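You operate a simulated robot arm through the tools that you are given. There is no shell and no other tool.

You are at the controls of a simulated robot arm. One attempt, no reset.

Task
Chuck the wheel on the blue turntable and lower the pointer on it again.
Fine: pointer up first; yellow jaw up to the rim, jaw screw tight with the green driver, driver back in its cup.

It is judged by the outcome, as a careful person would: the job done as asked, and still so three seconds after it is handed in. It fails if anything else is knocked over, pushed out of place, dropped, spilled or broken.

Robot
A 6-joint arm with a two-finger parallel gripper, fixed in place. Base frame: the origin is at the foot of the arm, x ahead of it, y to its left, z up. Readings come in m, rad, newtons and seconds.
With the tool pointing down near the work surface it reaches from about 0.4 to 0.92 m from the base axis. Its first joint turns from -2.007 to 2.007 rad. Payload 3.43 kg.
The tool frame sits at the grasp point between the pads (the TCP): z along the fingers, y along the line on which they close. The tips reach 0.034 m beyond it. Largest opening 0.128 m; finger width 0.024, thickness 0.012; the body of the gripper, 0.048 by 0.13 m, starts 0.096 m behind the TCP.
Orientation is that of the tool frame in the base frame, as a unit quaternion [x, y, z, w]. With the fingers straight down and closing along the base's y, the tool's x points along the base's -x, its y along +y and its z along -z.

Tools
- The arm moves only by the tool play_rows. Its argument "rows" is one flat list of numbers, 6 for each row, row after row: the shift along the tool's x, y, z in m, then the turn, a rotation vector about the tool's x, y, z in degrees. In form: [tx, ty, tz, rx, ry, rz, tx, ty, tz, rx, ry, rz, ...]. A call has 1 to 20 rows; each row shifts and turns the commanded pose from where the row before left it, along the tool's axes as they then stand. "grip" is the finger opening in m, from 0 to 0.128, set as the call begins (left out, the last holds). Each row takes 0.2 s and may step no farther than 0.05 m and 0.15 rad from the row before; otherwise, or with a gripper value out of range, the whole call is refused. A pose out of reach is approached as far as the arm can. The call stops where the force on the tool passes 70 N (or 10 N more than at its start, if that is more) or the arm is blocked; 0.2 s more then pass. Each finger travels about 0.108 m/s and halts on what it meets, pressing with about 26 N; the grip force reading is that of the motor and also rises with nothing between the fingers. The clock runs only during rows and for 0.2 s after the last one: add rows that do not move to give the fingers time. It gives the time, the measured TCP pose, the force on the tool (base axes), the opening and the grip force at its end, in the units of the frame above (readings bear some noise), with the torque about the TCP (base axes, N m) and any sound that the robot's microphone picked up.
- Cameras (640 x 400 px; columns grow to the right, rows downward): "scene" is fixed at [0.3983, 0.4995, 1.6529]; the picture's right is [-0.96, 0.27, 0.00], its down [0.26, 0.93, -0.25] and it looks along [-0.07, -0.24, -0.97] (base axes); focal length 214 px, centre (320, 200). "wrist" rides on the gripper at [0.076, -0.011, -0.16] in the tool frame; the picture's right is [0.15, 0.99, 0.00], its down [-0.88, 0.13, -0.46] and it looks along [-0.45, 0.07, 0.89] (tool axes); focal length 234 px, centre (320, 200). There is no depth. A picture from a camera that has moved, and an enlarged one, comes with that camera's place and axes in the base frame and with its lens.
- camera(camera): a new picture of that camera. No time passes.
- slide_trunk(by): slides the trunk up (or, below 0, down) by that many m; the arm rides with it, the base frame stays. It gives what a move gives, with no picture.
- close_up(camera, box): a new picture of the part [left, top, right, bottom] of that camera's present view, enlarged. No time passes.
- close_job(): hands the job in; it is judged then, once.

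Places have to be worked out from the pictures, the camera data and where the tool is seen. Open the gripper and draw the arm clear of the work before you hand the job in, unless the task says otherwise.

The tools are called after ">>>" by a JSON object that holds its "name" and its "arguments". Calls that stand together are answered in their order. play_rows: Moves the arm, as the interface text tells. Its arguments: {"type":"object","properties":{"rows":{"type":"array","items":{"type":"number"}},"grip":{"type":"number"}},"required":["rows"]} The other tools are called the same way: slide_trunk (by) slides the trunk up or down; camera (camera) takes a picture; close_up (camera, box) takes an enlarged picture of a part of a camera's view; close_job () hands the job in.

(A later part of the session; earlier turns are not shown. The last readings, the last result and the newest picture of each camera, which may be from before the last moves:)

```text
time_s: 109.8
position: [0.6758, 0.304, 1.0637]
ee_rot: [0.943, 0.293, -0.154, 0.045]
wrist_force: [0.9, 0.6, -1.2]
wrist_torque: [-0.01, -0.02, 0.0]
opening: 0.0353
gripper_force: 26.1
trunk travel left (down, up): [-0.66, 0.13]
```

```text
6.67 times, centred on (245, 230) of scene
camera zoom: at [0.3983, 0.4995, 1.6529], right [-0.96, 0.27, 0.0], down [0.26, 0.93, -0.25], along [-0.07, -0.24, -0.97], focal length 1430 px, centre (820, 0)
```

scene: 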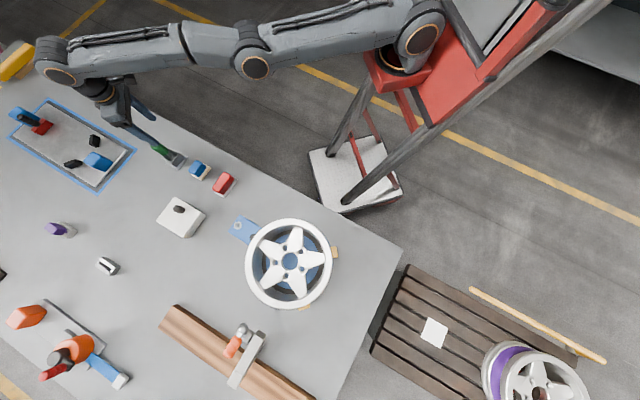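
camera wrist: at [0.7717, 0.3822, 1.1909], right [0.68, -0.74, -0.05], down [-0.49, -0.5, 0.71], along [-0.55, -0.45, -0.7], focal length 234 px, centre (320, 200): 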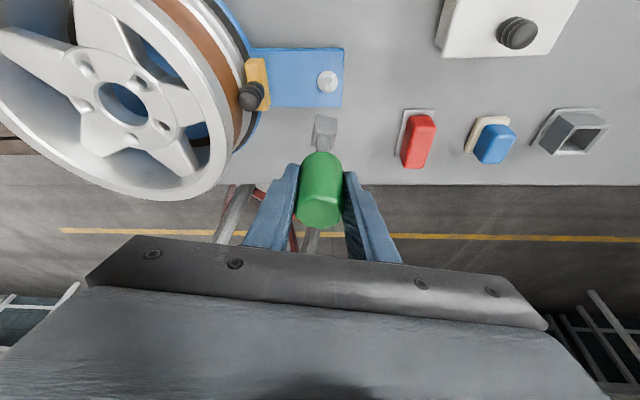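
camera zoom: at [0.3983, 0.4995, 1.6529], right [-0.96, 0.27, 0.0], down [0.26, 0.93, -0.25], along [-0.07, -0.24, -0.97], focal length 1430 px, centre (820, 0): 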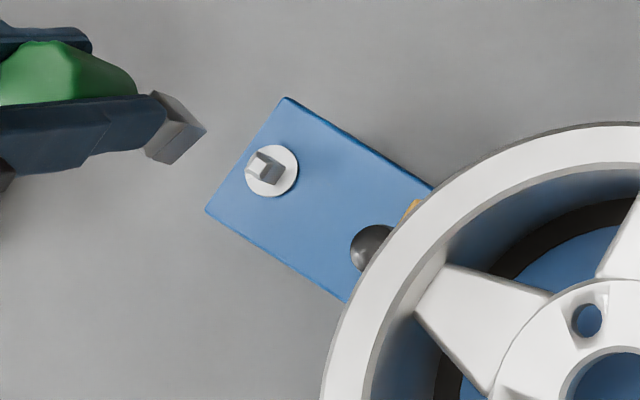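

The driver is off the stud. From this angle I can inspect the jaw against the rim and the screw's mark.

>>> {"name": "close_up", "arguments": {"camera": "wrist", "box": [200, 40, 360, 140]}}

>>> {"name": "close_up", "arguments": {"camera": "wrist", "box": [300, 60, 350, 100]}}

>>> {"name": "close_up", "arguments": {"camera": "wrist", "box": [290, 105, 350, 150]}}

```text
4.00 times, centred on (280, 90) of wrist
camera zoom: at [0.7717, 0.3822, 1.1909], right [0.68, -0.74, -0.05], down [-0.49, -0.5, 0.71], along [-0.55, -0.45, -0.7], focal length 937 px, centre (480, 640)
```

zoom: 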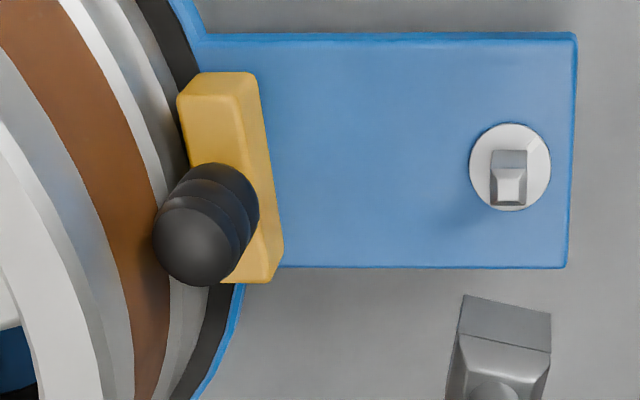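

```text
10.00 times, centred on (325, 80) of wrist
camera zoom: at [0.7717, 0.3822, 1.1909], right [0.68, -0.74, -0.05], down [-0.49, -0.5, 0.71], along [-0.55, -0.45, -0.7], focal length 2342 px, centre (270, 1400)
```

zoom: 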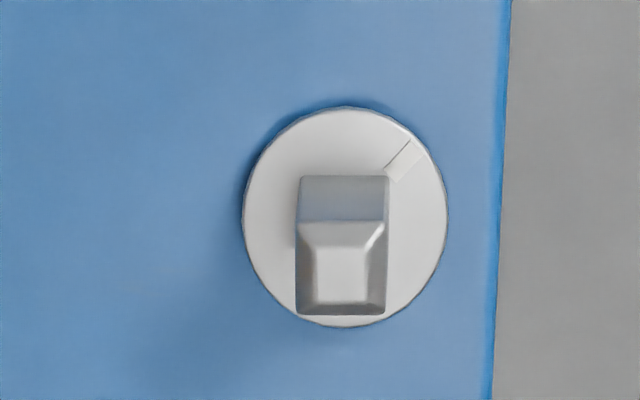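

```text
8.89 times, centred on (320, 128) of wrist
camera zoom: at [0.7717, 0.3822, 1.1909], right [0.68, -0.74, -0.05], down [-0.49, -0.5, 0.71], along [-0.55, -0.45, -0.7], focal length 2082 px, centre (320, 844)
```

zoom: 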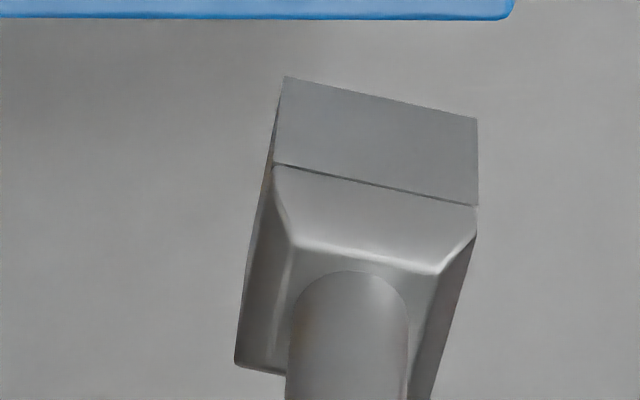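

The screw turned about 200° and sits tight, and the jaw bears on the rim. Now I check the driver's pose in the hand with the scene camera before returning it to the cup.

>>> {"name": "close_up", "arguments": {"camera": "scene", "box": [205, 200, 245, 230]}}

>>> {"name": "close_up", "arguments": {"camera": "wrist", "box": [240, 100, 400, 240]}}

```text
13.33 times, centred on (225, 215) of scene
camera zoom: at [0.3983, 0.4995, 1.6529], right [-0.96, 0.27, 0.0], down [0.26, 0.93, -0.25], along [-0.07, -0.24, -0.97], focal length 2860 px, centre (1587, 0)
```

zoom: 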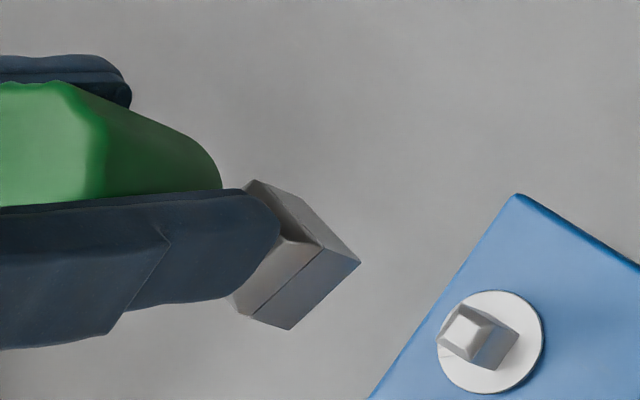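

```text
2.86 times, centred on (320, 170) of wrist
camera zoom: at [0.7717, 0.3822, 1.1909], right [0.68, -0.74, -0.05], down [-0.49, -0.5, 0.71], along [-0.55, -0.45, -0.7], focal length 669 px, centre (320, 286)
```

zoom: 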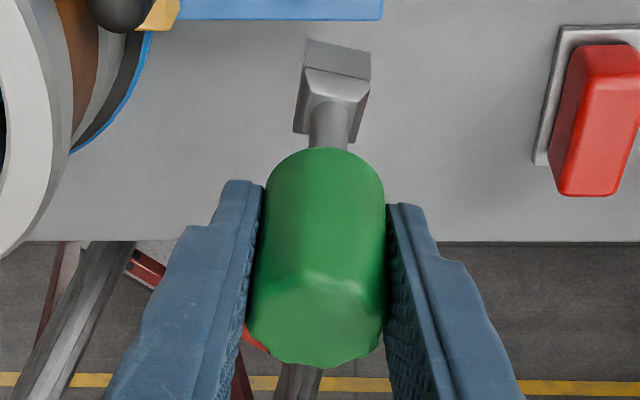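

The driver now hangs vertically right below the TCP (bottom about 0.107 m down), its faces nearly parallel to the tool axes. I turn the tool about 108° ccw so it suits both the reach and the cup's orientation.

>>> {"name": "play_rows", "arguments": {"rows": [0, 0, 0, -2.63, -0.045, -7.885, 0, 0, 0, -2.63, -0.045, -7.885, 0, 0, 0, -2.63, -0.045, -7.885, 0, 0, 0, -2.63, -0.045, -7.885, 0, 0, 0, -2.63, -0.045, -7.885, 0, 0, 0, -2.63, -0.045, -7.885, 0, 0, 0, -2.63, -0.045, -7.885, 0, 0, 0, -2.63, -0.045, -7.885, 0, 0, 0, -2.63, -0.045, -7.885, 0, 0, 0, -2.63, -0.045, -7.885, 0, 0, 0, -2.63, -0.045, -7.885, 0, 0, 0, -2.63, -0.045, -7.885, 0, 0, 0, -2.63, -0.045, -7.885, 0, 0, 0, 0, 0, 0]}}

>>> {"name": "close_up", "arguments": {"camera": "wrist", "box": [240, 100, 400, 240]}}

```text
time_s: 112.8
position: [0.6759, 0.3049, 1.0652]
ee_rot: [0.316, 0.935, -0.053, 0.15]
wrist_force: [-1.6, -0.2, -1.5]
wrist_torque: [-0.01, 0.02, 0.0]
opening: 0.0349
gripper_force: 25.6
trunk travel left (down, up): [-0.66, 0.13]
```

```text
2.86 times, centred on (320, 170) of wrist
camera zoom: at [0.5728, 0.3714, 1.1922], right [0.49, 0.87, -0.05], down [0.63, -0.31, 0.71], along [0.6, -0.38, -0.7], focal length 669 px, centre (320, 286)
```

zoom: 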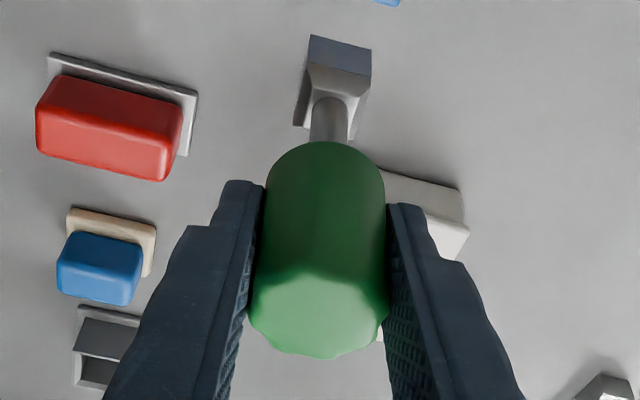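

Now I carry the driver toward the cup, lowering it over the last stretch to stay within reach.

>>> {"name": "play_rows", "arguments": {"rows": [-0.038, -0.0158, 0.01265, 0, 0, 0, -0.038, -0.0158, 0.01265, 0, 0, 0, -0.038, -0.0158, 0.01265, 0, 0, 0, -0.038, -0.0158, 0.01265, 0, 0, 0, -0.038, -0.0158, 0.01265, 0, 0, 0, -0.038, -0.0158, 0.01265, 0, 0, 0, -0.038, -0.0158, 0.01265, 0, 0, 0, -0.038, -0.0158, 0.01265, 0, 0, 0, -0.019, -0.0104, 0.0275, 0, 0, 0, -0.019, -0.0104, 0.0275, 0, 0, 0, -0.019, -0.0104, 0.0275, 0, 0, 0, 0, 0, 0, 0, 0, 0]}}

>>> {"name": "camera", "arguments": {"camera": "wrist"}}

>>> {"name": "close_up", "arguments": {"camera": "scene", "box": [140, 125, 200, 170]}}

```text
time_s: 115.4
position: [0.8983, -0.0637, 1.0039]
ee_rot: [0.317, 0.935, -0.053, 0.151]
wrist_force: [0.1, -0.8, -1.8]
wrist_torque: [0.04, 0.0, 0.01]
opening: 0.0349
gripper_force: 25.8
trunk travel left (down, up): [-0.66, 0.13]
```

```text
taken
camera wrist: at [0.7947, 0.0022, 1.1314], right [0.49, 0.87, -0.05], down [0.63, -0.32, 0.71], along [0.6, -0.38, -0.7], focal length 234 px, centre (320, 200)
```

wrist: 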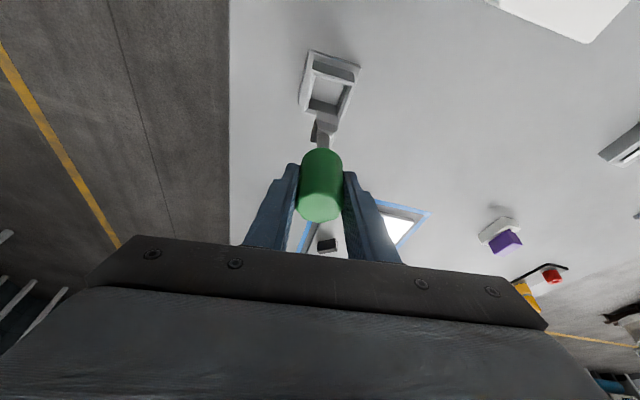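

```text
8.89 times, centred on (170, 148) of scene
camera zoom: at [0.3983, 0.4995, 1.6529], right [-0.96, 0.27, 0.0], down [0.26, 0.93, -0.25], along [-0.07, -0.24, -0.97], focal length 1906 px, centre (1653, 667)
```

zoom: 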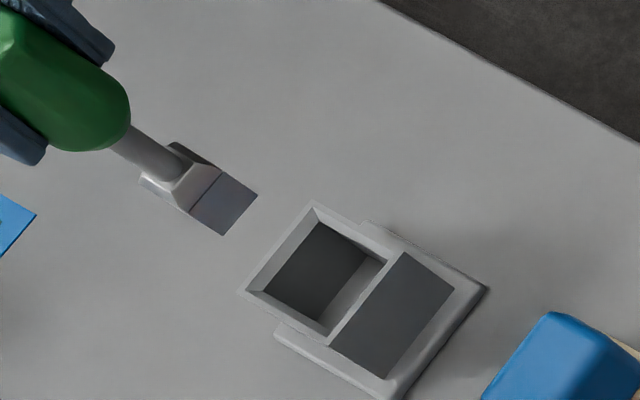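

I am above the cup; the cup centre triangulates to about (0.898, −0.063) with its rim at z ≈ 0.825. I zoom the wrist view to check alignment of the socket and the cup.

>>> {"name": "close_up", "arguments": {"camera": "wrist", "box": [280, 40, 380, 150]}}

```text
3.64 times, centred on (330, 95) of wrist
camera zoom: at [0.7947, 0.0022, 1.1314], right [0.49, 0.87, -0.05], down [0.63, -0.32, 0.71], along [0.6, -0.38, -0.7], focal length 852 px, centre (284, 582)
```

zoom: 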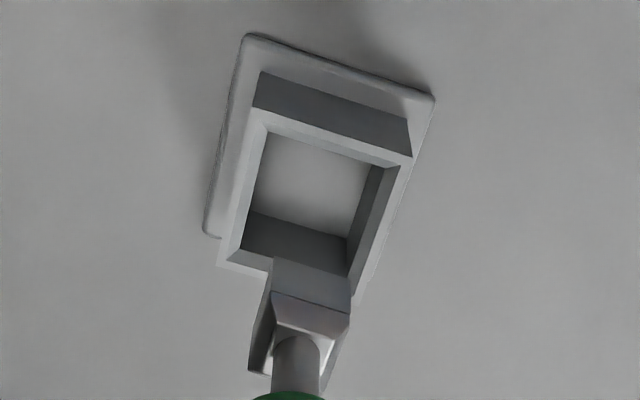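

The socket centre (0.8974, −0.0628) matches the cup centre (0.898, −0.0627), and the edges agree within 2°. I descend 10 cm into the cup.

>>> {"name": "play_rows", "arguments": {"rows": [0.0063, 0.0001, 0.019, 0, 0, 0, 0.0063, 0.0001, 0.019, 0, 0, 0, 0.0063, 0.0001, 0.019, 0, 0, 0, 0.0063, 0, 0.019, 0, 0, 0, 0.0064, 0, 0.019, 0, 0, 0, 0, 0, 0, 0, 0, 0]}}

>>> {"name": "close_up", "arguments": {"camera": "wrist", "box": [270, 80, 370, 190]}}

>>> {"name": "close_up", "arguments": {"camera": "scene", "box": [140, 125, 200, 170]}}

```text
time_s: 116.8
position: [0.899, -0.0617, 0.9051]
ee_rot: [0.317, 0.935, -0.054, 0.151]
wrist_force: [-0.5, -0.4, -1.8]
wrist_torque: [0.01, 0.03, 0.0]
opening: 0.0349
gripper_force: 25.7
trunk travel left (down, up): [-0.66, 0.13]
```

```text
3.64 times, centred on (320, 135) of wrist
camera zoom: at [0.796, 0.0047, 1.0314], right [0.49, 0.87, -0.05], down [0.63, -0.32, 0.71], along [0.6, -0.38, -0.7], focal length 852 px, centre (320, 436)
```

zoom: 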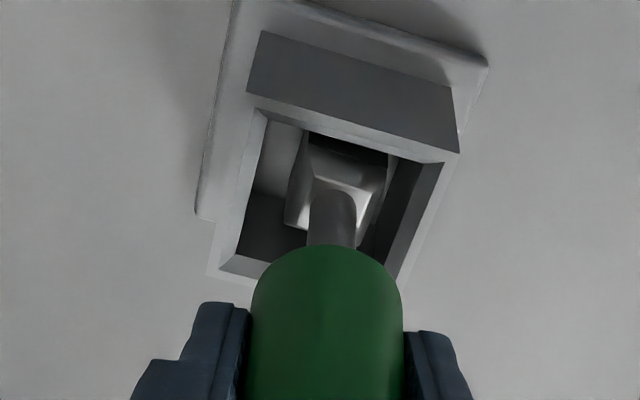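

```text
8.89 times, centred on (170, 148) of scene
camera zoom: at [0.3983, 0.4995, 1.6529], right [-0.96, 0.27, 0.0], down [0.26, 0.93, -0.25], along [-0.07, -0.24, -0.97], focal length 1906 px, centre (1653, 667)
```

zoom: 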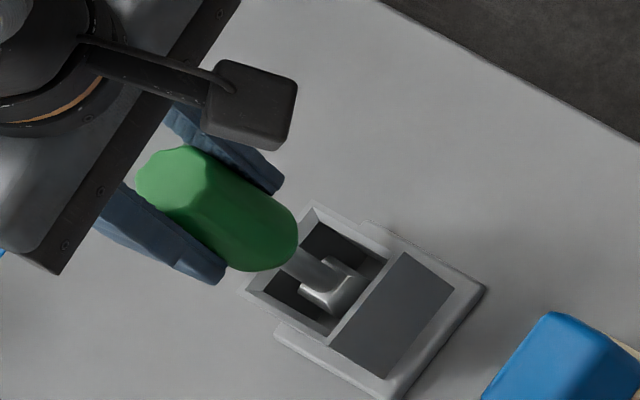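

The socket is inside the cup with clearance. I lower 3 mm at a time until it meets the floor.

>>> {"name": "play_rows", "arguments": {"rows": [0.0009, 0, 0.0028, 0, 0, 0, 0.0009, 0, 0.0028, 0, 0, 0, 0, 0, 0, 0, 0, 0]}}

>>> {"name": "play_rows", "arguments": {"rows": [0.0006, 0, 0.0019, 0, 0, 0, 0, 0, 0, 0, 0, 0]}}

>>> {"name": "play_rows", "arguments": {"rows": [0.0006, 0, 0.0019, 0, 0, 0, 0, 0, 0, 0, 0, 0]}}

```text
time_s: 117.6
position: [0.8991, -0.0617, 0.9003]
ee_rot: [0.317, 0.935, -0.053, 0.152]
wrist_force: [-0.9, 1.2, 5.4]
wrist_torque: [0.15, 0.16, 0.04]
opening: 0.0349
gripper_force: 26.3
trunk travel left (down, up): [-0.66, 0.13]
```

```text
time_s: 118.2
position: [0.9, -0.064, 0.9012]
ee_rot: [0.316, 0.935, -0.052, 0.154]
wrist_force: [3.1, 1.9, 23.1]
wrist_torque: [0.05, -0.07, 0.11]
opening: 0.0351
gripper_force: 26.2
trunk travel left (down, up): [-0.66, 0.13]
```

```text
time_s: 118.8
position: [0.8993, -0.0618, 0.8963]
ee_rot: [0.317, 0.935, -0.053, 0.153]
wrist_force: [3.5, -1.3, 23.3]
wrist_torque: [0.03, -0.23, 0.08]
opening: 0.0343
gripper_force: 25.7
trunk travel left (down, up): [-0.66, 0.13]
```

The driver bottom is on the cup floor (23 N). I ease up 1.5 mm to remove the preload and then open the fingers.

>>> {"name": "play_rows", "arguments": {"rows": [-0.0005, 0, -0.0014, 0, 0, 0, 0, 0, 0, 0, 0, 0]}}

>>> {"name": "play_rows", "arguments": {"rows": [0, 0, 0, 0, 0, 0, 0, 0, 0, 0, 0, 0, 0, 0, 0, 0, 0, 0], "grip": 0.05}}

>>> {"name": "close_up", "arguments": {"camera": "wrist", "box": [250, 80, 400, 230]}}

>>> {"name": "close_up", "arguments": {"camera": "scene", "box": [140, 125, 200, 170]}}

```text
time_s: 119.4
position: [0.8981, -0.0639, 0.8967]
ee_rot: [0.317, 0.935, -0.053, 0.151]
wrist_force: [3.9, -3.5, 14.2]
wrist_torque: [-0.22, -0.51, -0.05]
opening: 0.0344
gripper_force: 26.2
trunk travel left (down, up): [-0.66, 0.13]
```

```text
time_s: 120.2
position: [0.8979, -0.0624, 0.8956]
ee_rot: [0.316, 0.935, -0.053, 0.151]
wrist_force: [0.5, -1.2, 0.9]
wrist_torque: [0.02, 0.01, -0.01]
opening: 0.0499
gripper_force: 0.1
trunk travel left (down, up): [-0.66, 0.13]
```

```text
2.67 times, centred on (325, 155) of wrist
camera zoom: at [0.7958, 0.0034, 1.0228], right [0.49, 0.87, -0.05], down [0.63, -0.32, 0.71], along [0.6, -0.38, -0.7], focal length 624 px, centre (307, 320)
```

zoom: 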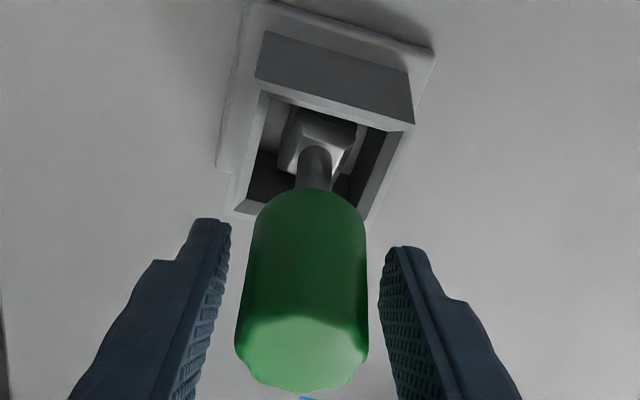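

```text
8.89 times, centred on (170, 148) of scene
camera zoom: at [0.3983, 0.4995, 1.6529], right [-0.96, 0.27, 0.0], down [0.26, 0.93, -0.25], along [-0.07, -0.24, -0.97], focal length 1906 px, centre (1653, 667)
```

zoom: 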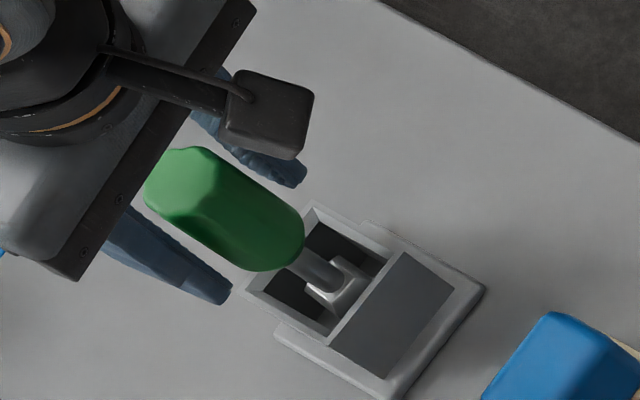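

The driver stands upright in its cup, released. I open wider and withdraw straight up.

>>> {"name": "play_rows", "arguments": {"rows": [0, 0, 0, 0, 0, 0, -0.0063, 0, -0.019, 0, 0, 0, -0.0063, 0, -0.019, 0, 0, 0, -0.0095, 0, -0.0285, 0, 0, 0, -0.0095, 0, -0.0285, 0, 0, 0, 0, 0, 0, 0, 0, 0], "grip": 0.07}}

>>> {"name": "close_up", "arguments": {"camera": "scene", "box": [140, 125, 200, 170]}}

>>> {"name": "camera", "arguments": {"camera": "wrist"}}

```text
time_s: 121.6
position: [0.8994, -0.0624, 0.9965]
ee_rot: [0.316, 0.935, -0.052, 0.151]
wrist_force: [-0.5, -1.1, 0.0]
wrist_torque: [0.0, 0.01, 0.0]
opening: 0.0702
gripper_force: 0.1
trunk travel left (down, up): [-0.66, 0.13]
```

```text
8.89 times, centred on (170, 148) of scene
camera zoom: at [0.3983, 0.4995, 1.6529], right [-0.96, 0.27, 0.0], down [0.26, 0.93, -0.25], along [-0.07, -0.24, -0.97], focal length 1906 px, centre (1653, 667)
```

zoom: 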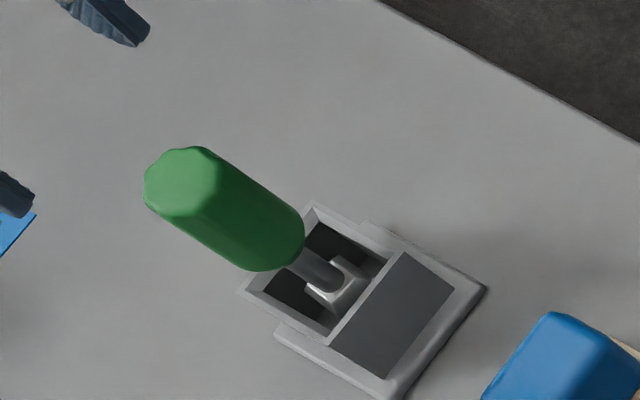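

```text
taken
camera wrist: at [0.7967, 0.0039, 1.1232], right [0.49, 0.87, -0.05], down [0.63, -0.32, 0.71], along [0.6, -0.38, -0.7], focal length 234 px, centre (320, 200)
```

wrist: 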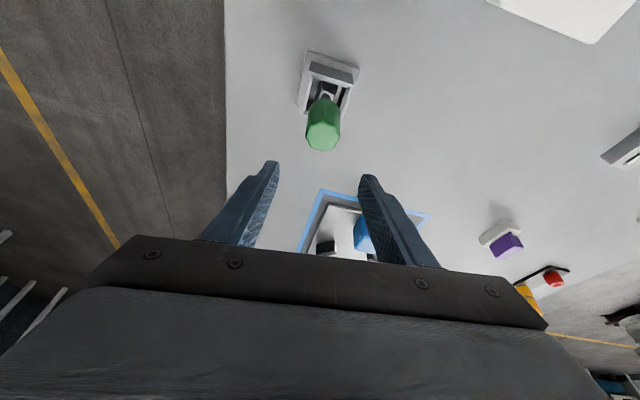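

The driver is home. Next is the pointer: I draw back inward and up, and raise the trunk to the height used before (+0.25).

>>> {"name": "play_rows", "arguments": {"rows": [0.0366, -0.0085, -0.0289, 0, 0, 0, 0.0366, -0.0085, -0.0289, 0, 0, 0, 0.0366, -0.0085, -0.0289, 0, 0, 0, 0.0366, -0.0085, -0.0289, 0, 0, 0, 0.0366, -0.0085, -0.0289, 0, 0, 0, 0, 0, 0, 0, 0, 0]}}

>>> {"name": "slide_trunk", "arguments": {"by": 0.09}}

>>> {"name": "play_rows", "arguments": {"rows": [0, 0, 0, -2.6, -0.04, -7.84, 0, 0, 0, -2.6, -0.04, -7.84, 0, 0, 0, -2.6, -0.04, -7.84, 0, 0, 0, -2.6, -0.04, -7.84, 0, 0, 0, -2.6, -0.04, -7.84, 0, 0, 0, -2.6, -0.04, -7.84, 0, 0, 0, -2.6, -0.04, -7.84, 0, 0, 0, -2.6, -0.04, -7.84, 0, 0, 0, -2.6, -0.04, -7.84, 0, 0, 0, -2.6, -0.04, -7.84, 0, 0, 0, 0, 0, 0], "grip": 0.06}}

```text
time_s: 123.0
position: [0.6986, 0.0345, 1.075]
ee_rot: [0.316, 0.935, -0.053, 0.151]
wrist_force: [-0.1, 0.8, 0.1]
wrist_torque: [0.0, 0.0, -0.01]
opening: 0.07
gripper_force: 0.0
trunk travel left (down, up): [-0.66, 0.13]
```

```text
time_s: 124.2
position: [0.6998, 0.0365, 1.1657]
ee_rot: [0.317, 0.935, -0.053, 0.151]
wrist_force: [0.5, 0.0, 0.3]
wrist_torque: [0.0, 0.01, 0.02]
opening: 0.07
gripper_force: 0.0
trunk travel left (down, up): [-0.75, 0.04]
```

```text
time_s: 126.6
position: [0.6991, 0.0364, 1.1665]
ee_rot: [-0.38, 0.911, 0.058, 0.149]
wrist_force: [0.3, -0.4, 0.6]
wrist_torque: [0.03, 0.02, 0.01]
opening: 0.06
gripper_force: 0.1
trunk travel left (down, up): [-0.75, 0.04]
```

The orientation is right (tool x at 225.4°). I travel over the wheel to the staging point and then tilt to the 42° used before.

>>> {"name": "play_rows", "arguments": {"rows": [-0.0165, 0.0418, 0.0062, 0, 0, 0, -0.0165, 0.0418, 0.0062, 0, 0, 0, -0.0165, 0.0418, 0.0062, 0, 0, 0, -0.0165, 0.0418, 0.0062, 0, 0, 0, -0.0165, 0.0418, 0.0062, 0, 0, 0, -0.0165, 0.0418, 0.0062, 0, 0, 0, -0.0165, 0.0418, 0.0062, 0, 0, 0, -0.0165, 0.0418, 0.0062, 0, 0, 0, -0.0165, 0.0418, 0.0062, 0, 0, 0, -0.0165, 0.0418, 0.0062, 0, 0, 0, -0.0165, 0.0418, 0.0062, 0, 0, 0, 0, 0, 0, 0, -8.0, 0, 0, 0, 0, 0, -8.0, 0, 0, 0, 0, 0, -8.0, 0, 0, 0, 0, 0, 0, 0]}}

>>> {"name": "camera", "arguments": {"camera": "wrist"}}

```text
time_s: 129.8
position: [0.5103, 0.5003, 1.1542]
ee_rot: [-0.359, 0.86, 0.136, 0.336]
wrist_force: [-0.6, -0.3, -0.4]
wrist_torque: [0.0, 0.01, 0.02]
opening: 0.0601
gripper_force: 0.0
trunk travel left (down, up): [-0.75, 0.04]
```

```text
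taken
camera wrist: at [0.4033, 0.3763, 1.2206], right [-0.78, 0.62, -0.11], down [0.14, 0.34, 0.93], along [0.61, 0.71, -0.35], focal length 234 px, centre (320, 200)
```

wrist: 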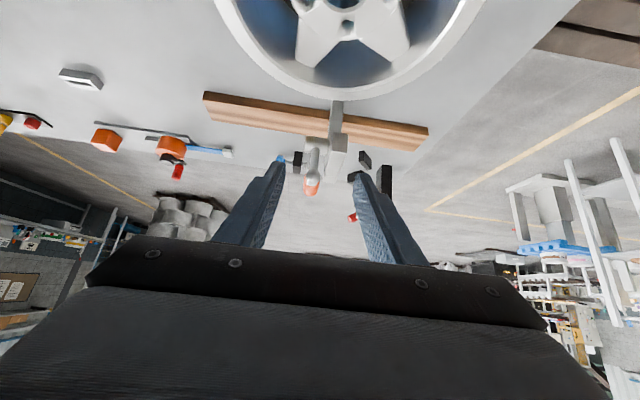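

The pointer is still up. I move to the point 15 cm back along the tool axis from the raised knob.

>>> {"name": "play_rows", "arguments": {"rows": [-0.0272, -0.0002, 0.0254, 0, 0, 0, -0.0272, -0.0002, 0.0254, 0, 0, 0, -0.0272, -0.0002, 0.0254, 0, 0, 0, -0.0273, -0.0001, 0.0253, 0, 0, 0, 0, 0, 0, 0, 0, 0]}}

>>> {"name": "close_up", "arguments": {"camera": "wrist", "box": [240, 60, 400, 180]}}

```text
time_s: 131.0
position: [0.615, 0.6037, 1.1509]
ee_rot: [-0.359, 0.861, 0.136, 0.335]
wrist_force: [0.5, 0.0, -0.6]
wrist_torque: [0.04, -0.01, -0.03]
opening: 0.0597
gripper_force: 0.0
trunk travel left (down, up): [-0.75, 0.04]
```

```text
3.33 times, centred on (320, 120) of wrist
camera zoom: at [0.5078, 0.4804, 1.2161], right [-0.78, 0.62, -0.1], down [0.15, 0.34, 0.93], along [0.61, 0.71, -0.35], focal length 781 px, centre (320, 467)
```

zoom: 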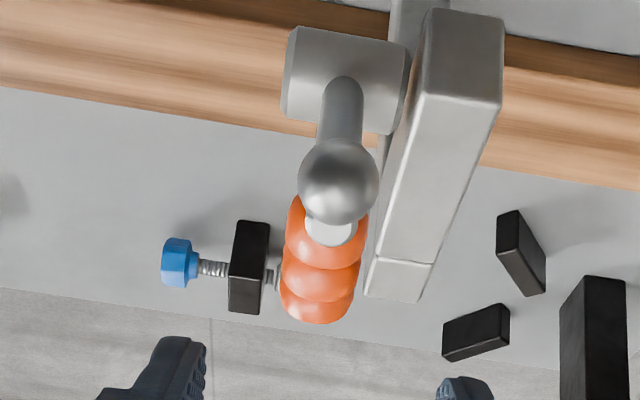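

The view matches the retreat pose. I advance 15 cm straight along the tool axis so the fingers straddle the ball and the knob.

>>> {"name": "play_rows", "arguments": {"rows": [0, 0, 0.03, 0, 0, 0, 0, 0, 0.03, 0, 0, 0, 0, 0, 0.03, 0, 0, 0, 0, 0, 0.03, 0, 0, 0, 0, 0, 0.03, 0, 0, 0, 0, 0, 0, 0, 0, 0]}}

>>> {"name": "camera", "arguments": {"camera": "wrist"}}

```text
time_s: 132.4
position: [0.6848, 0.6755, 1.0427]
ee_rot: [-0.359, 0.861, 0.136, 0.334]
wrist_force: [-0.3, -0.9, 0.6]
wrist_torque: [0.04, -0.01, 0.0]
opening: 0.0601
gripper_force: 0.2
trunk travel left (down, up): [-0.75, 0.04]
```

```text
taken
camera wrist: at [0.5781, 0.5514, 1.1091], right [-0.78, 0.62, -0.11], down [0.14, 0.34, 0.93], along [0.61, 0.71, -0.35], focal length 234 px, centre (320, 200)
```

wrist: 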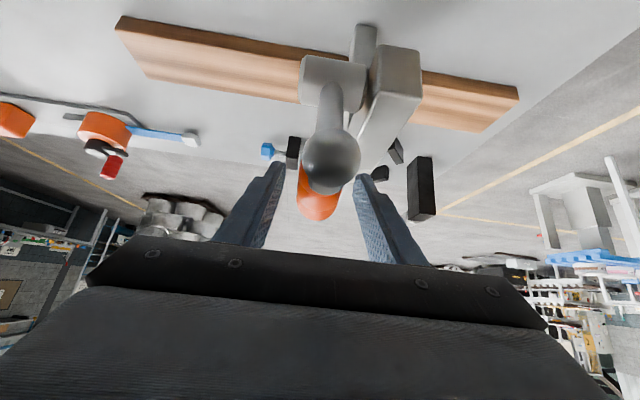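

This is the same picture as at release. I close on the knob.

>>> {"name": "play_rows", "arguments": {"rows": [0, 0, 0, 0, 0, 0, 0, 0, 0, 0, 0, 0, 0, 0, 0, 0, 0, 0], "grip": 0.0}}

```text
time_s: 133.2
position: [0.6873, 0.6734, 1.0432]
ee_rot: [-0.358, 0.86, 0.136, 0.337]
wrist_force: [12.5, -11.7, 0.4]
wrist_torque: [0.19, 0.05, 0.02]
opening: 0.0277
gripper_force: 44.9
trunk travel left (down, up): [-0.75, 0.04]
```

The side load is 17 N toward −y, so I relieve it by 2 mm and lower the lever back along the arc for the first 24°.

>>> {"name": "play_rows", "arguments": {"rows": [0, -0.002, 0, 0, 0, 0, 0.0047, 0, -0.0096, 0, 0, 0, 0.006, 0, -0.0088, 0, 0, 0, 0.0071, 0, -0.0079, 0, 0, 0, 0, 0, 0, 0, 0, 0]}}

>>> {"name": "camera", "arguments": {"camera": "wrist"}}

```text
time_s: 134.4
position: [0.6669, 0.6524, 1.0483]
ee_rot: [-0.36, 0.861, 0.136, 0.333]
wrist_force: [10.8, 5.6, -22.0]
wrist_torque: [1.01, -0.57, -0.21]
opening: 0.0277
gripper_force: 44.5
trunk travel left (down, up): [-0.75, 0.04]
```

```text
taken
camera wrist: at [0.5603, 0.5297, 1.1147], right [-0.78, 0.62, -0.1], down [0.15, 0.34, 0.93], along [0.61, 0.71, -0.36], focal length 234 px, centre (320, 200)
```

wrist: 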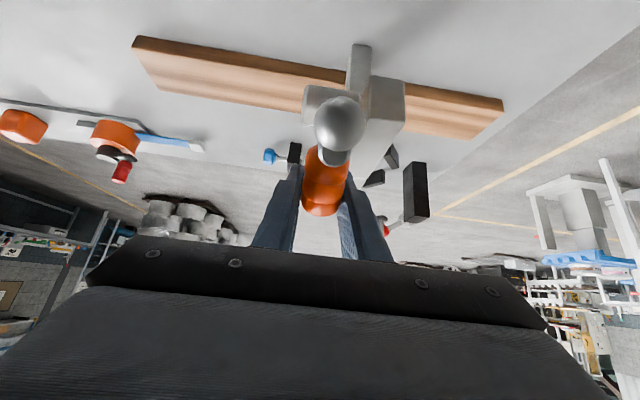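

The lever is coming down. The −22 N vertical force says I am slightly above its arc, so I lower 2 mm extra and continue.

>>> {"name": "play_rows", "arguments": {"rows": [0.0094, 0, -0.0052, 0, 0, 0, 0.0091, 0, -0.0057, 0, 0, 0, 0.0098, 0, -0.0043, 0, 0, 0, 0, 0, 0, 0, 0, 0]}}

>>> {"name": "camera", "arguments": {"camera": "wrist"}}

```text
time_s: 135.4
position: [0.6463, 0.6315, 1.0445]
ee_rot: [-0.359, 0.859, 0.137, 0.337]
wrist_force: [2.5, 23.7, 4.1]
wrist_torque: [1.0, -0.66, -0.46]
opening: 0.0276
gripper_force: 44.9
trunk travel left (down, up): [-0.75, 0.04]
```

```text
taken
camera wrist: at [0.5381, 0.5074, 1.11], right [-0.78, 0.62, -0.11], down [0.14, 0.34, 0.93], along [0.61, 0.71, -0.35], focal length 234 px, centre (320, 200)
```

wrist: 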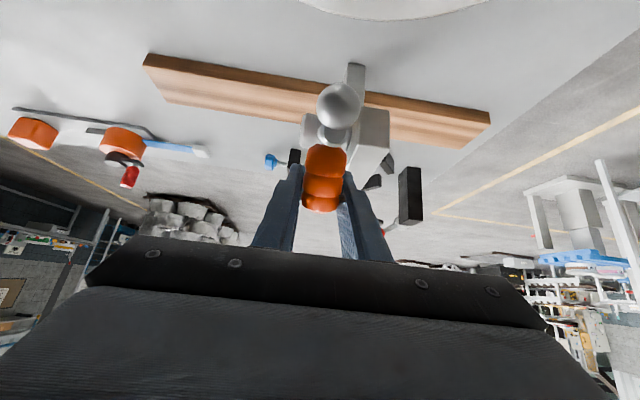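

The lever is about half-way down. I add 2 mm of +y relief and continue down the arc.

>>> {"name": "play_rows", "arguments": {"rows": [0.0102, 0.001, -0.0029, 0, 0, 0, 0.0105, 0.001, -0.0015, 0, 0, 0, 0.0107, 0, 0, 0, 0, 0, 0, 0, 0, 0, 0, 0]}}

>>> {"name": "camera", "arguments": {"camera": "wrist"}}

```text
time_s: 136.4
position: [0.6259, 0.6112, 1.0268]
ee_rot: [-0.358, 0.86, 0.136, 0.336]
wrist_force: [3.0, 17.2, 11.9]
wrist_torque: [1.14, -0.4, -0.34]
opening: 0.0281
gripper_force: 44.7
trunk travel left (down, up): [-0.75, 0.04]
```

```text
taken
camera wrist: at [0.5182, 0.4878, 1.0922], right [-0.78, 0.62, -0.11], down [0.14, 0.34, 0.93], along [0.61, 0.71, -0.35], focal length 234 px, centre (320, 200)
```

wrist: 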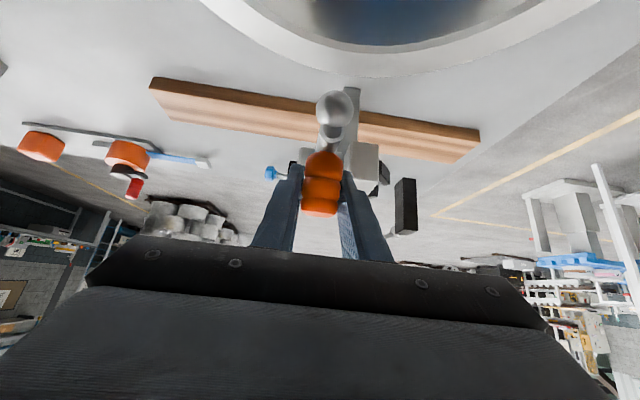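

About 24° remain. I continue with two more steps and then set it down gently.

>>> {"name": "play_rows", "arguments": {"rows": [0.0105, 0.001, 0.0016, 0, 0, 0, 0.0102, 0, 0.0029, 0, 0, 0, 0, 0, 0, 0, 0, 0]}}

>>> {"name": "camera", "arguments": {"camera": "wrist"}}

```text
time_s: 137.2
position: [0.6147, 0.6013, 1.0091]
ee_rot: [-0.359, 0.86, 0.136, 0.336]
wrist_force: [6.1, -4.4, 19.6]
wrist_torque: [1.35, -0.27, -0.15]
opening: 0.0278
gripper_force: 44.8
trunk travel left (down, up): [-0.75, 0.04]
```

```text
taken
camera wrist: at [0.5089, 0.4788, 1.0744], right [-0.78, 0.62, -0.1], down [0.15, 0.34, 0.93], along [0.61, 0.71, -0.35], focal length 234 px, centre (320, 200)
```

wrist: 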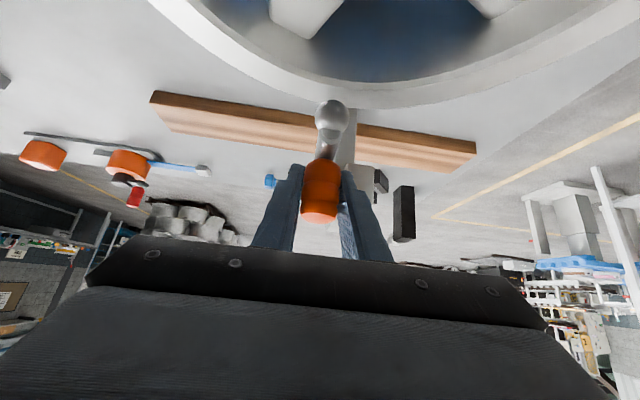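

The ball is close to the rim, with about 9 mm to go at the knob. I go down in small half-steps and watch for contact.

>>> {"name": "play_rows", "arguments": {"rows": [0.0035, 0, 0.0016, 0, 0, 0, 0.003, 0, 0.0014, 0, 0, 0, 0, 0, 0, 0, 0, 0]}}

>>> {"name": "close_up", "arguments": {"camera": "wrist", "box": [260, 80, 400, 190]}}

```text
time_s: 138.0
position: [0.6155, 0.6013, 1.0045]
ee_rot: [-0.358, 0.86, 0.137, 0.337]
wrist_force: [10.6, -17.1, 32.8]
wrist_torque: [-0.21, 1.23, 0.2]
opening: 0.0279
gripper_force: 44.9
trunk travel left (down, up): [-0.75, 0.04]
```

```text
3.64 times, centred on (330, 135) of wrist
camera zoom: at [0.5077, 0.4773, 1.0691], right [-0.78, 0.62, -0.11], down [0.14, 0.34, 0.93], along [0.61, 0.71, -0.35], focal length 852 px, centre (284, 436)
```

zoom: 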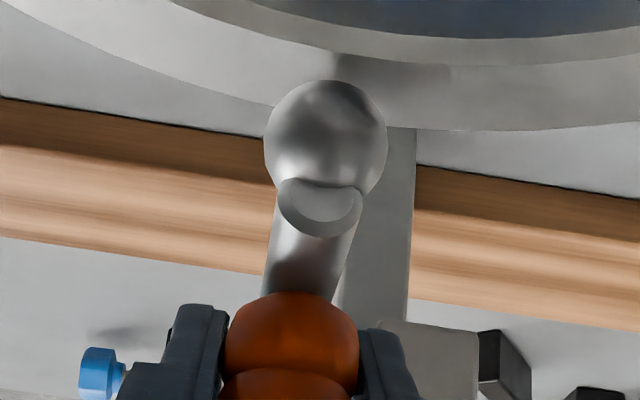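

The ball ray puts it at (0.592, 0.577, 0.960), its original resting place, and the upward force has risen to 33 N. I press 1.5 mm more to be sure it really rests on the rim.

>>> {"name": "play_rows", "arguments": {"rows": [0.0013, -0.001, 0.0009, 0, 0, 0, 0, 0, 0, 0, 0, 0]}}

>>> {"name": "close_up", "arguments": {"camera": "wrist", "box": [290, 80, 380, 140]}}

```text
time_s: 138.6
position: [0.6144, 0.6011, 1.0032]
ee_rot: [-0.358, 0.86, 0.137, 0.338]
wrist_force: [7.4, -18.9, 39.1]
wrist_torque: [0.3, 0.69, 0.06]
opening: 0.0278
gripper_force: 44.8
trunk travel left (down, up): [-0.75, 0.04]
```

```text
6.67 times, centred on (335, 110) of wrist
camera zoom: at [0.5077, 0.4772, 1.0685], right [-0.78, 0.62, -0.1], down [0.14, 0.33, 0.93], along [0.61, 0.71, -0.35], focal length 1561 px, centre (220, 800)
```

zoom: 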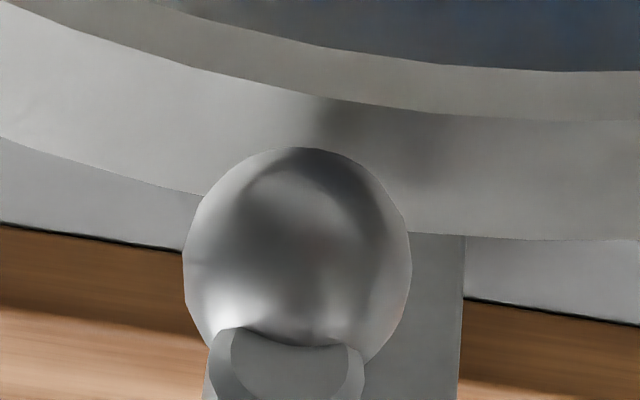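

The ball height (0.9607) equals the original (0.9612) within measurement error. I press a little more to see whether it is stopped by the rim.

>>> {"name": "play_rows", "arguments": {"rows": [0.0014, 0, 0.0015, 0, 0, 0, 0, 0, 0, 0, 0, 0]}}

>>> {"name": "close_up", "arguments": {"camera": "wrist", "box": [290, 80, 380, 140]}}

>>> {"name": "close_up", "arguments": {"camera": "scene", "box": [230, 270, 300, 325]}}

```text
time_s: 139.2
position: [0.6145, 0.6008, 1.0025]
ee_rot: [-0.358, 0.86, 0.137, 0.337]
wrist_force: [7.7, -15.7, 40.9]
wrist_torque: [0.5, 0.52, 0.11]
opening: 0.0276
gripper_force: 45.1
trunk travel left (down, up): [-0.75, 0.04]
```

```text
6.67 times, centred on (335, 110) of wrist
camera zoom: at [0.5078, 0.4773, 1.0671], right [-0.78, 0.62, -0.11], down [0.14, 0.33, 0.93], along [0.61, 0.71, -0.35], focal length 1561 px, centre (220, 800)
```

zoom: 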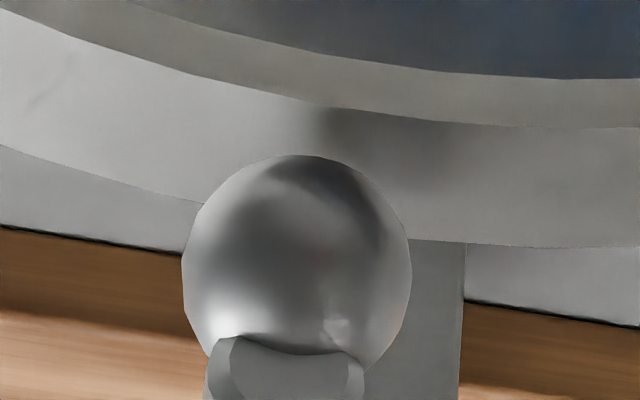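

```text
7.27 times, centred on (265, 298) of scene
camera zoom: at [0.3983, 0.4995, 1.6529], right [-0.96, 0.27, 0.0], down [0.26, 0.93, -0.25], along [-0.07, -0.24, -0.97], focal length 1560 px, centre (720, -509)
```

zoom: 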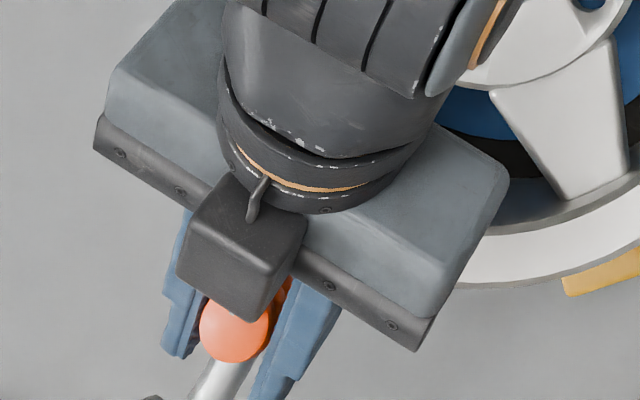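

The ball stays fixed relative to the rim while the gripper slides down the knob, so the pointer is resting on the wheel. I unload the side and vertical forces, then open.

>>> {"name": "play_rows", "arguments": {"rows": [-0.001, -0.002, -0.0012, 0, 0, 0, 0, 0, 0, 0, 0, 0]}}

```text
time_s: 139.8
position: [0.6157, 0.601, 1.0026]
ee_rot: [-0.36, 0.859, 0.138, 0.337]
wrist_force: [5.1, 1.8, 29.9]
wrist_torque: [1.08, 0.11, 0.13]
opening: 0.0277
gripper_force: 45.1
trunk travel left (down, up): [-0.75, 0.04]
```

The side load is gone and it still presses down 30 N. I open the fingers now.

>>> {"name": "play_rows", "arguments": {"rows": [0, 0, 0, 0, 0, 0, 0, 0, 0, 0, 0, 0, 0, 0, 0, 0, 0, 0], "grip": 0.06}}

>>> {"name": "camera", "arguments": {"camera": "wrist"}}

>>> {"name": "close_up", "arguments": {"camera": "wrist", "box": [290, 80, 380, 140]}}

```text
time_s: 140.6
position: [0.6175, 0.5996, 0.999]
ee_rot: [-0.359, 0.86, 0.136, 0.335]
wrist_force: [0.9, 0.9, -0.1]
wrist_torque: [-0.01, -0.01, 0.01]
opening: 0.06
gripper_force: 0.0
trunk travel left (down, up): [-0.75, 0.04]
```

```text
taken
camera wrist: at [0.5086, 0.4764, 1.0649], right [-0.78, 0.62, -0.11], down [0.15, 0.34, 0.93], along [0.61, 0.71, -0.35], focal length 234 px, centre (320, 200)
```

wrist: 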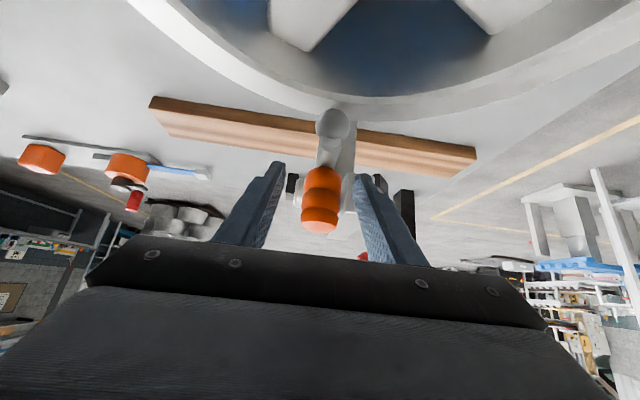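

```text
6.67 times, centred on (335, 110) of wrist
camera zoom: at [0.5086, 0.4764, 1.0649], right [-0.78, 0.62, -0.11], down [0.15, 0.34, 0.93], along [0.61, 0.71, -0.35], focal length 1561 px, centre (220, 800)
```

zoom: 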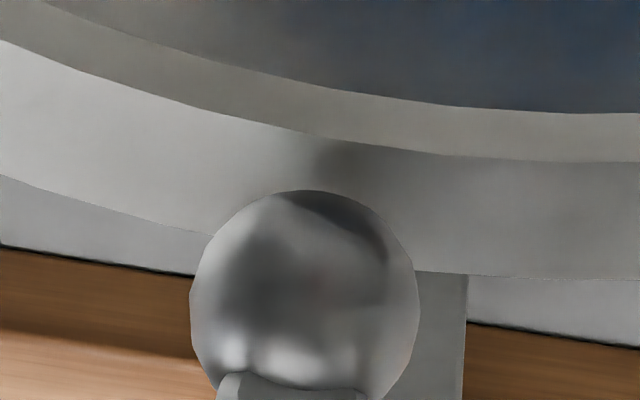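

The pointer is back as it was at the start. I withdraw straight back along the tool axis.

>>> {"name": "play_rows", "arguments": {"rows": [0, 0, -0.025, 0, 0, 0, 0, 0, -0.03, 0, 0, 0, 0, 0, -0.03, 0, 0, 0, 0, 0, -0.03, 0, 0, 0, 0.0277, 0, -0.0253, 0, 0, 0, 0.0277, 0, -0.0253, 0, 0, 0, 0.0277, 0, -0.0253, 0, 0, 0, 0.0277, 0, -0.0253, 0, 0, 0, 0, 0, 0, 0, 0, 0]}}

>>> {"name": "camera", "arguments": {"camera": "wrist"}}

>>> {"name": "close_up", "arguments": {"camera": "scene", "box": [200, 260, 320, 350]}}

```text
time_s: 142.6
position: [0.4546, 0.438, 1.083]
ee_rot: [-0.359, 0.86, 0.137, 0.336]
wrist_force: [0.5, -0.3, -0.5]
wrist_torque: [0.02, 0.0, 0.03]
opening: 0.0602
gripper_force: 0.0
trunk travel left (down, up): [-0.75, 0.04]
```

```text
taken
camera wrist: at [0.3477, 0.315, 1.1488], right [-0.78, 0.62, -0.11], down [0.14, 0.34, 0.93], along [0.61, 0.71, -0.35], focal length 234 px, centre (320, 200)
```

wrist: 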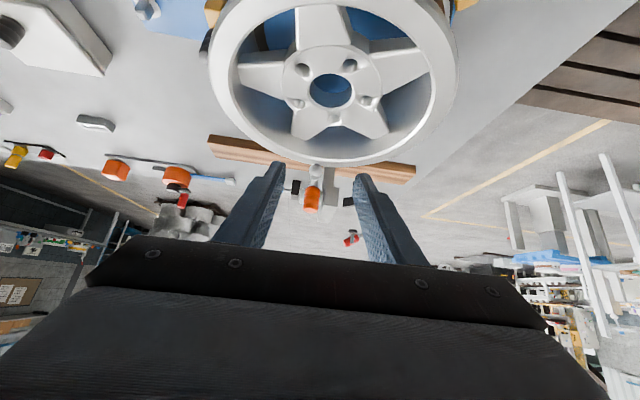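

```text
4.44 times, centred on (260, 305) of scene
camera zoom: at [0.3983, 0.4995, 1.6529], right [-0.96, 0.27, 0.0], down [0.26, 0.93, -0.25], along [-0.07, -0.24, -0.97], focal length 953 px, centre (587, -267)
```

zoom: 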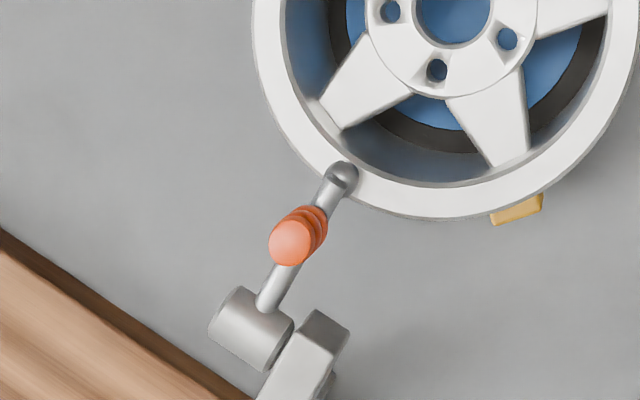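

The pointer rests on the rim again. I zoom on the contact and check the jaw and the whole wheel.

>>> {"name": "close_up", "arguments": {"camera": "wrist", "box": [285, 140, 345, 180]}}

>>> {"name": "close_up", "arguments": {"camera": "scene", "box": [220, 200, 360, 320]}}

>>> {"name": "camera", "arguments": {"camera": "scene"}}

```text
10.00 times, centred on (315, 160) of wrist
camera zoom: at [0.3477, 0.315, 1.1488], right [-0.78, 0.62, -0.11], down [0.14, 0.34, 0.93], along [0.61, 0.71, -0.35], focal length 2342 px, centre (370, 600)
```

zoom: 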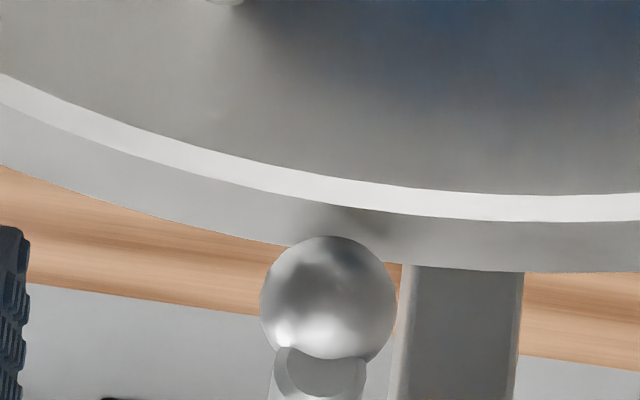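

```text
3.33 times, centred on (290, 260) of scene
camera zoom: at [0.3983, 0.4995, 1.6529], right [-0.96, 0.27, 0.0], down [0.26, 0.93, -0.25], along [-0.07, -0.24, -0.97], focal length 715 px, centre (420, 0)
```

zoom: 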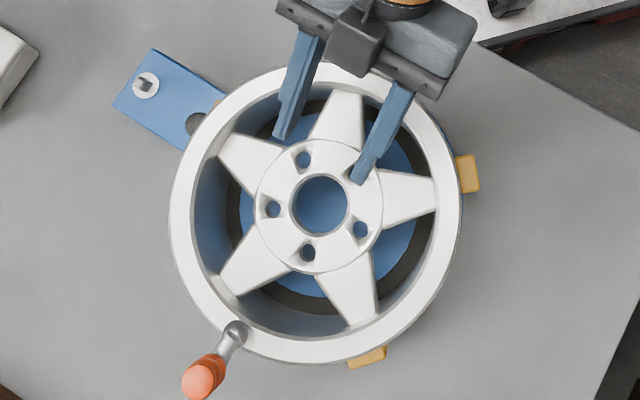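

```text
taken
```

scene: 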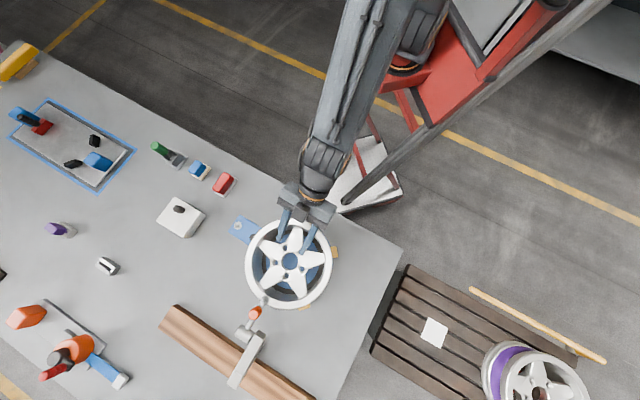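

Everything looks in place. To double-check the jaw-to-rim contact from the side, I move the arm off the wheel and tip the camera toward the jaw.

>>> {"name": "play_rows", "arguments": {"rows": [0.0225, -0.0347, 0.0004, 0, 0, 0, 0.0225, -0.0347, 0.0004, 0, 0, 0, 0.0225, -0.0347, 0.0004, 0, 0, 0, 0.0225, -0.0347, 0.0004, 0, 0, 0, 0, 0, 0, 0, 8, 0, 0, 0, 0, 0, 8, 0, 0, 0, 0, 0, 8, 0, 0, 0, 0, 0, 0, 0]}}

>>> {"name": "camera", "arguments": {"camera": "wrist"}}

```text
time_s: 144.4
position: [0.4992, 0.3027, 1.0204]
ee_rot: [-0.378, 0.895, 0.106, 0.211]
wrist_force: [0.1, -0.6, -0.2]
wrist_torque: [0.04, -0.01, -0.04]
opening: 0.0602
gripper_force: 0.0
out of reach, approached as far as the arm can: row 6, 7
trunk travel left (down, up): [-0.75, 0.04]
```

```text
taken
camera wrist: at [0.4136, 0.1911, 1.1268], right [-0.81, 0.59, -0.04], down [0.32, 0.49, 0.81], along [0.5, 0.64, -0.58], focal length 234 px, centre (320, 200)
```

wrist: 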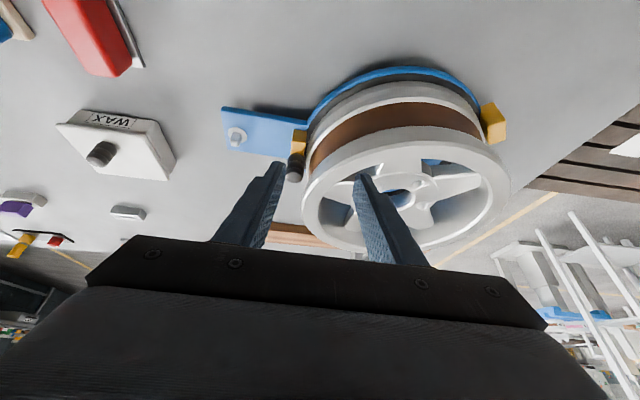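

This gives a good side view of the jaw, so I zoom in on it.

>>> {"name": "close_up", "arguments": {"camera": "wrist", "box": [270, 110, 350, 190]}}

>>> {"name": "close_up", "arguments": {"camera": "wrist", "box": [440, 80, 520, 150]}}

```text
5.00 times, centred on (310, 150) of wrist
camera zoom: at [0.4136, 0.1911, 1.1268], right [-0.81, 0.59, -0.04], down [0.32, 0.49, 0.81], along [0.5, 0.64, -0.58], focal length 1171 px, centre (370, 450)
```

zoom: 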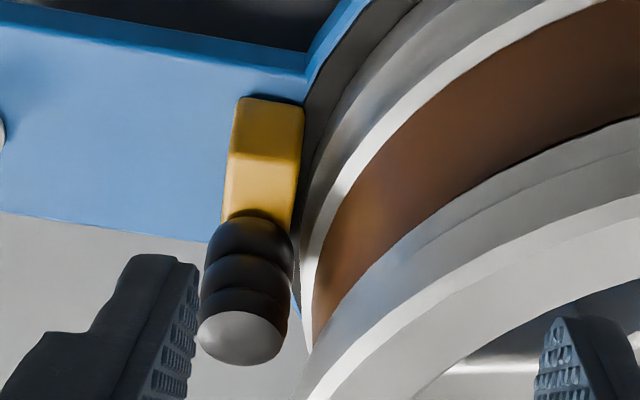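

```text
5.71 times, centred on (480, 115) of wrist
camera zoom: at [0.4136, 0.1911, 1.1268], right [-0.81, 0.59, -0.04], down [0.32, 0.49, 0.81], along [0.5, 0.64, -0.58], focal length 1338 px, centre (-594, 686)
```

zoom: 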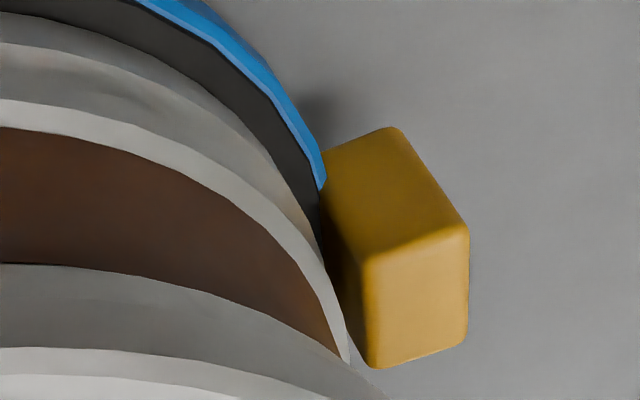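

I zoom in further at the contact line between the jaw and the flange.

>>> {"name": "close_up", "arguments": {"camera": "wrist", "box": [294, 126, 318, 162]}}

```text
11.11 times, centred on (306, 144) of wrist
camera zoom: at [0.4136, 0.1911, 1.1268], right [-0.81, 0.59, -0.04], down [0.32, 0.49, 0.81], along [0.5, 0.64, -0.58], focal length 2602 px, centre (476, 822)
```

zoom: 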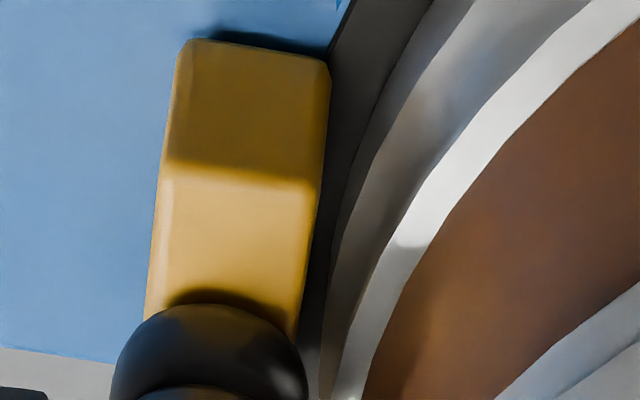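

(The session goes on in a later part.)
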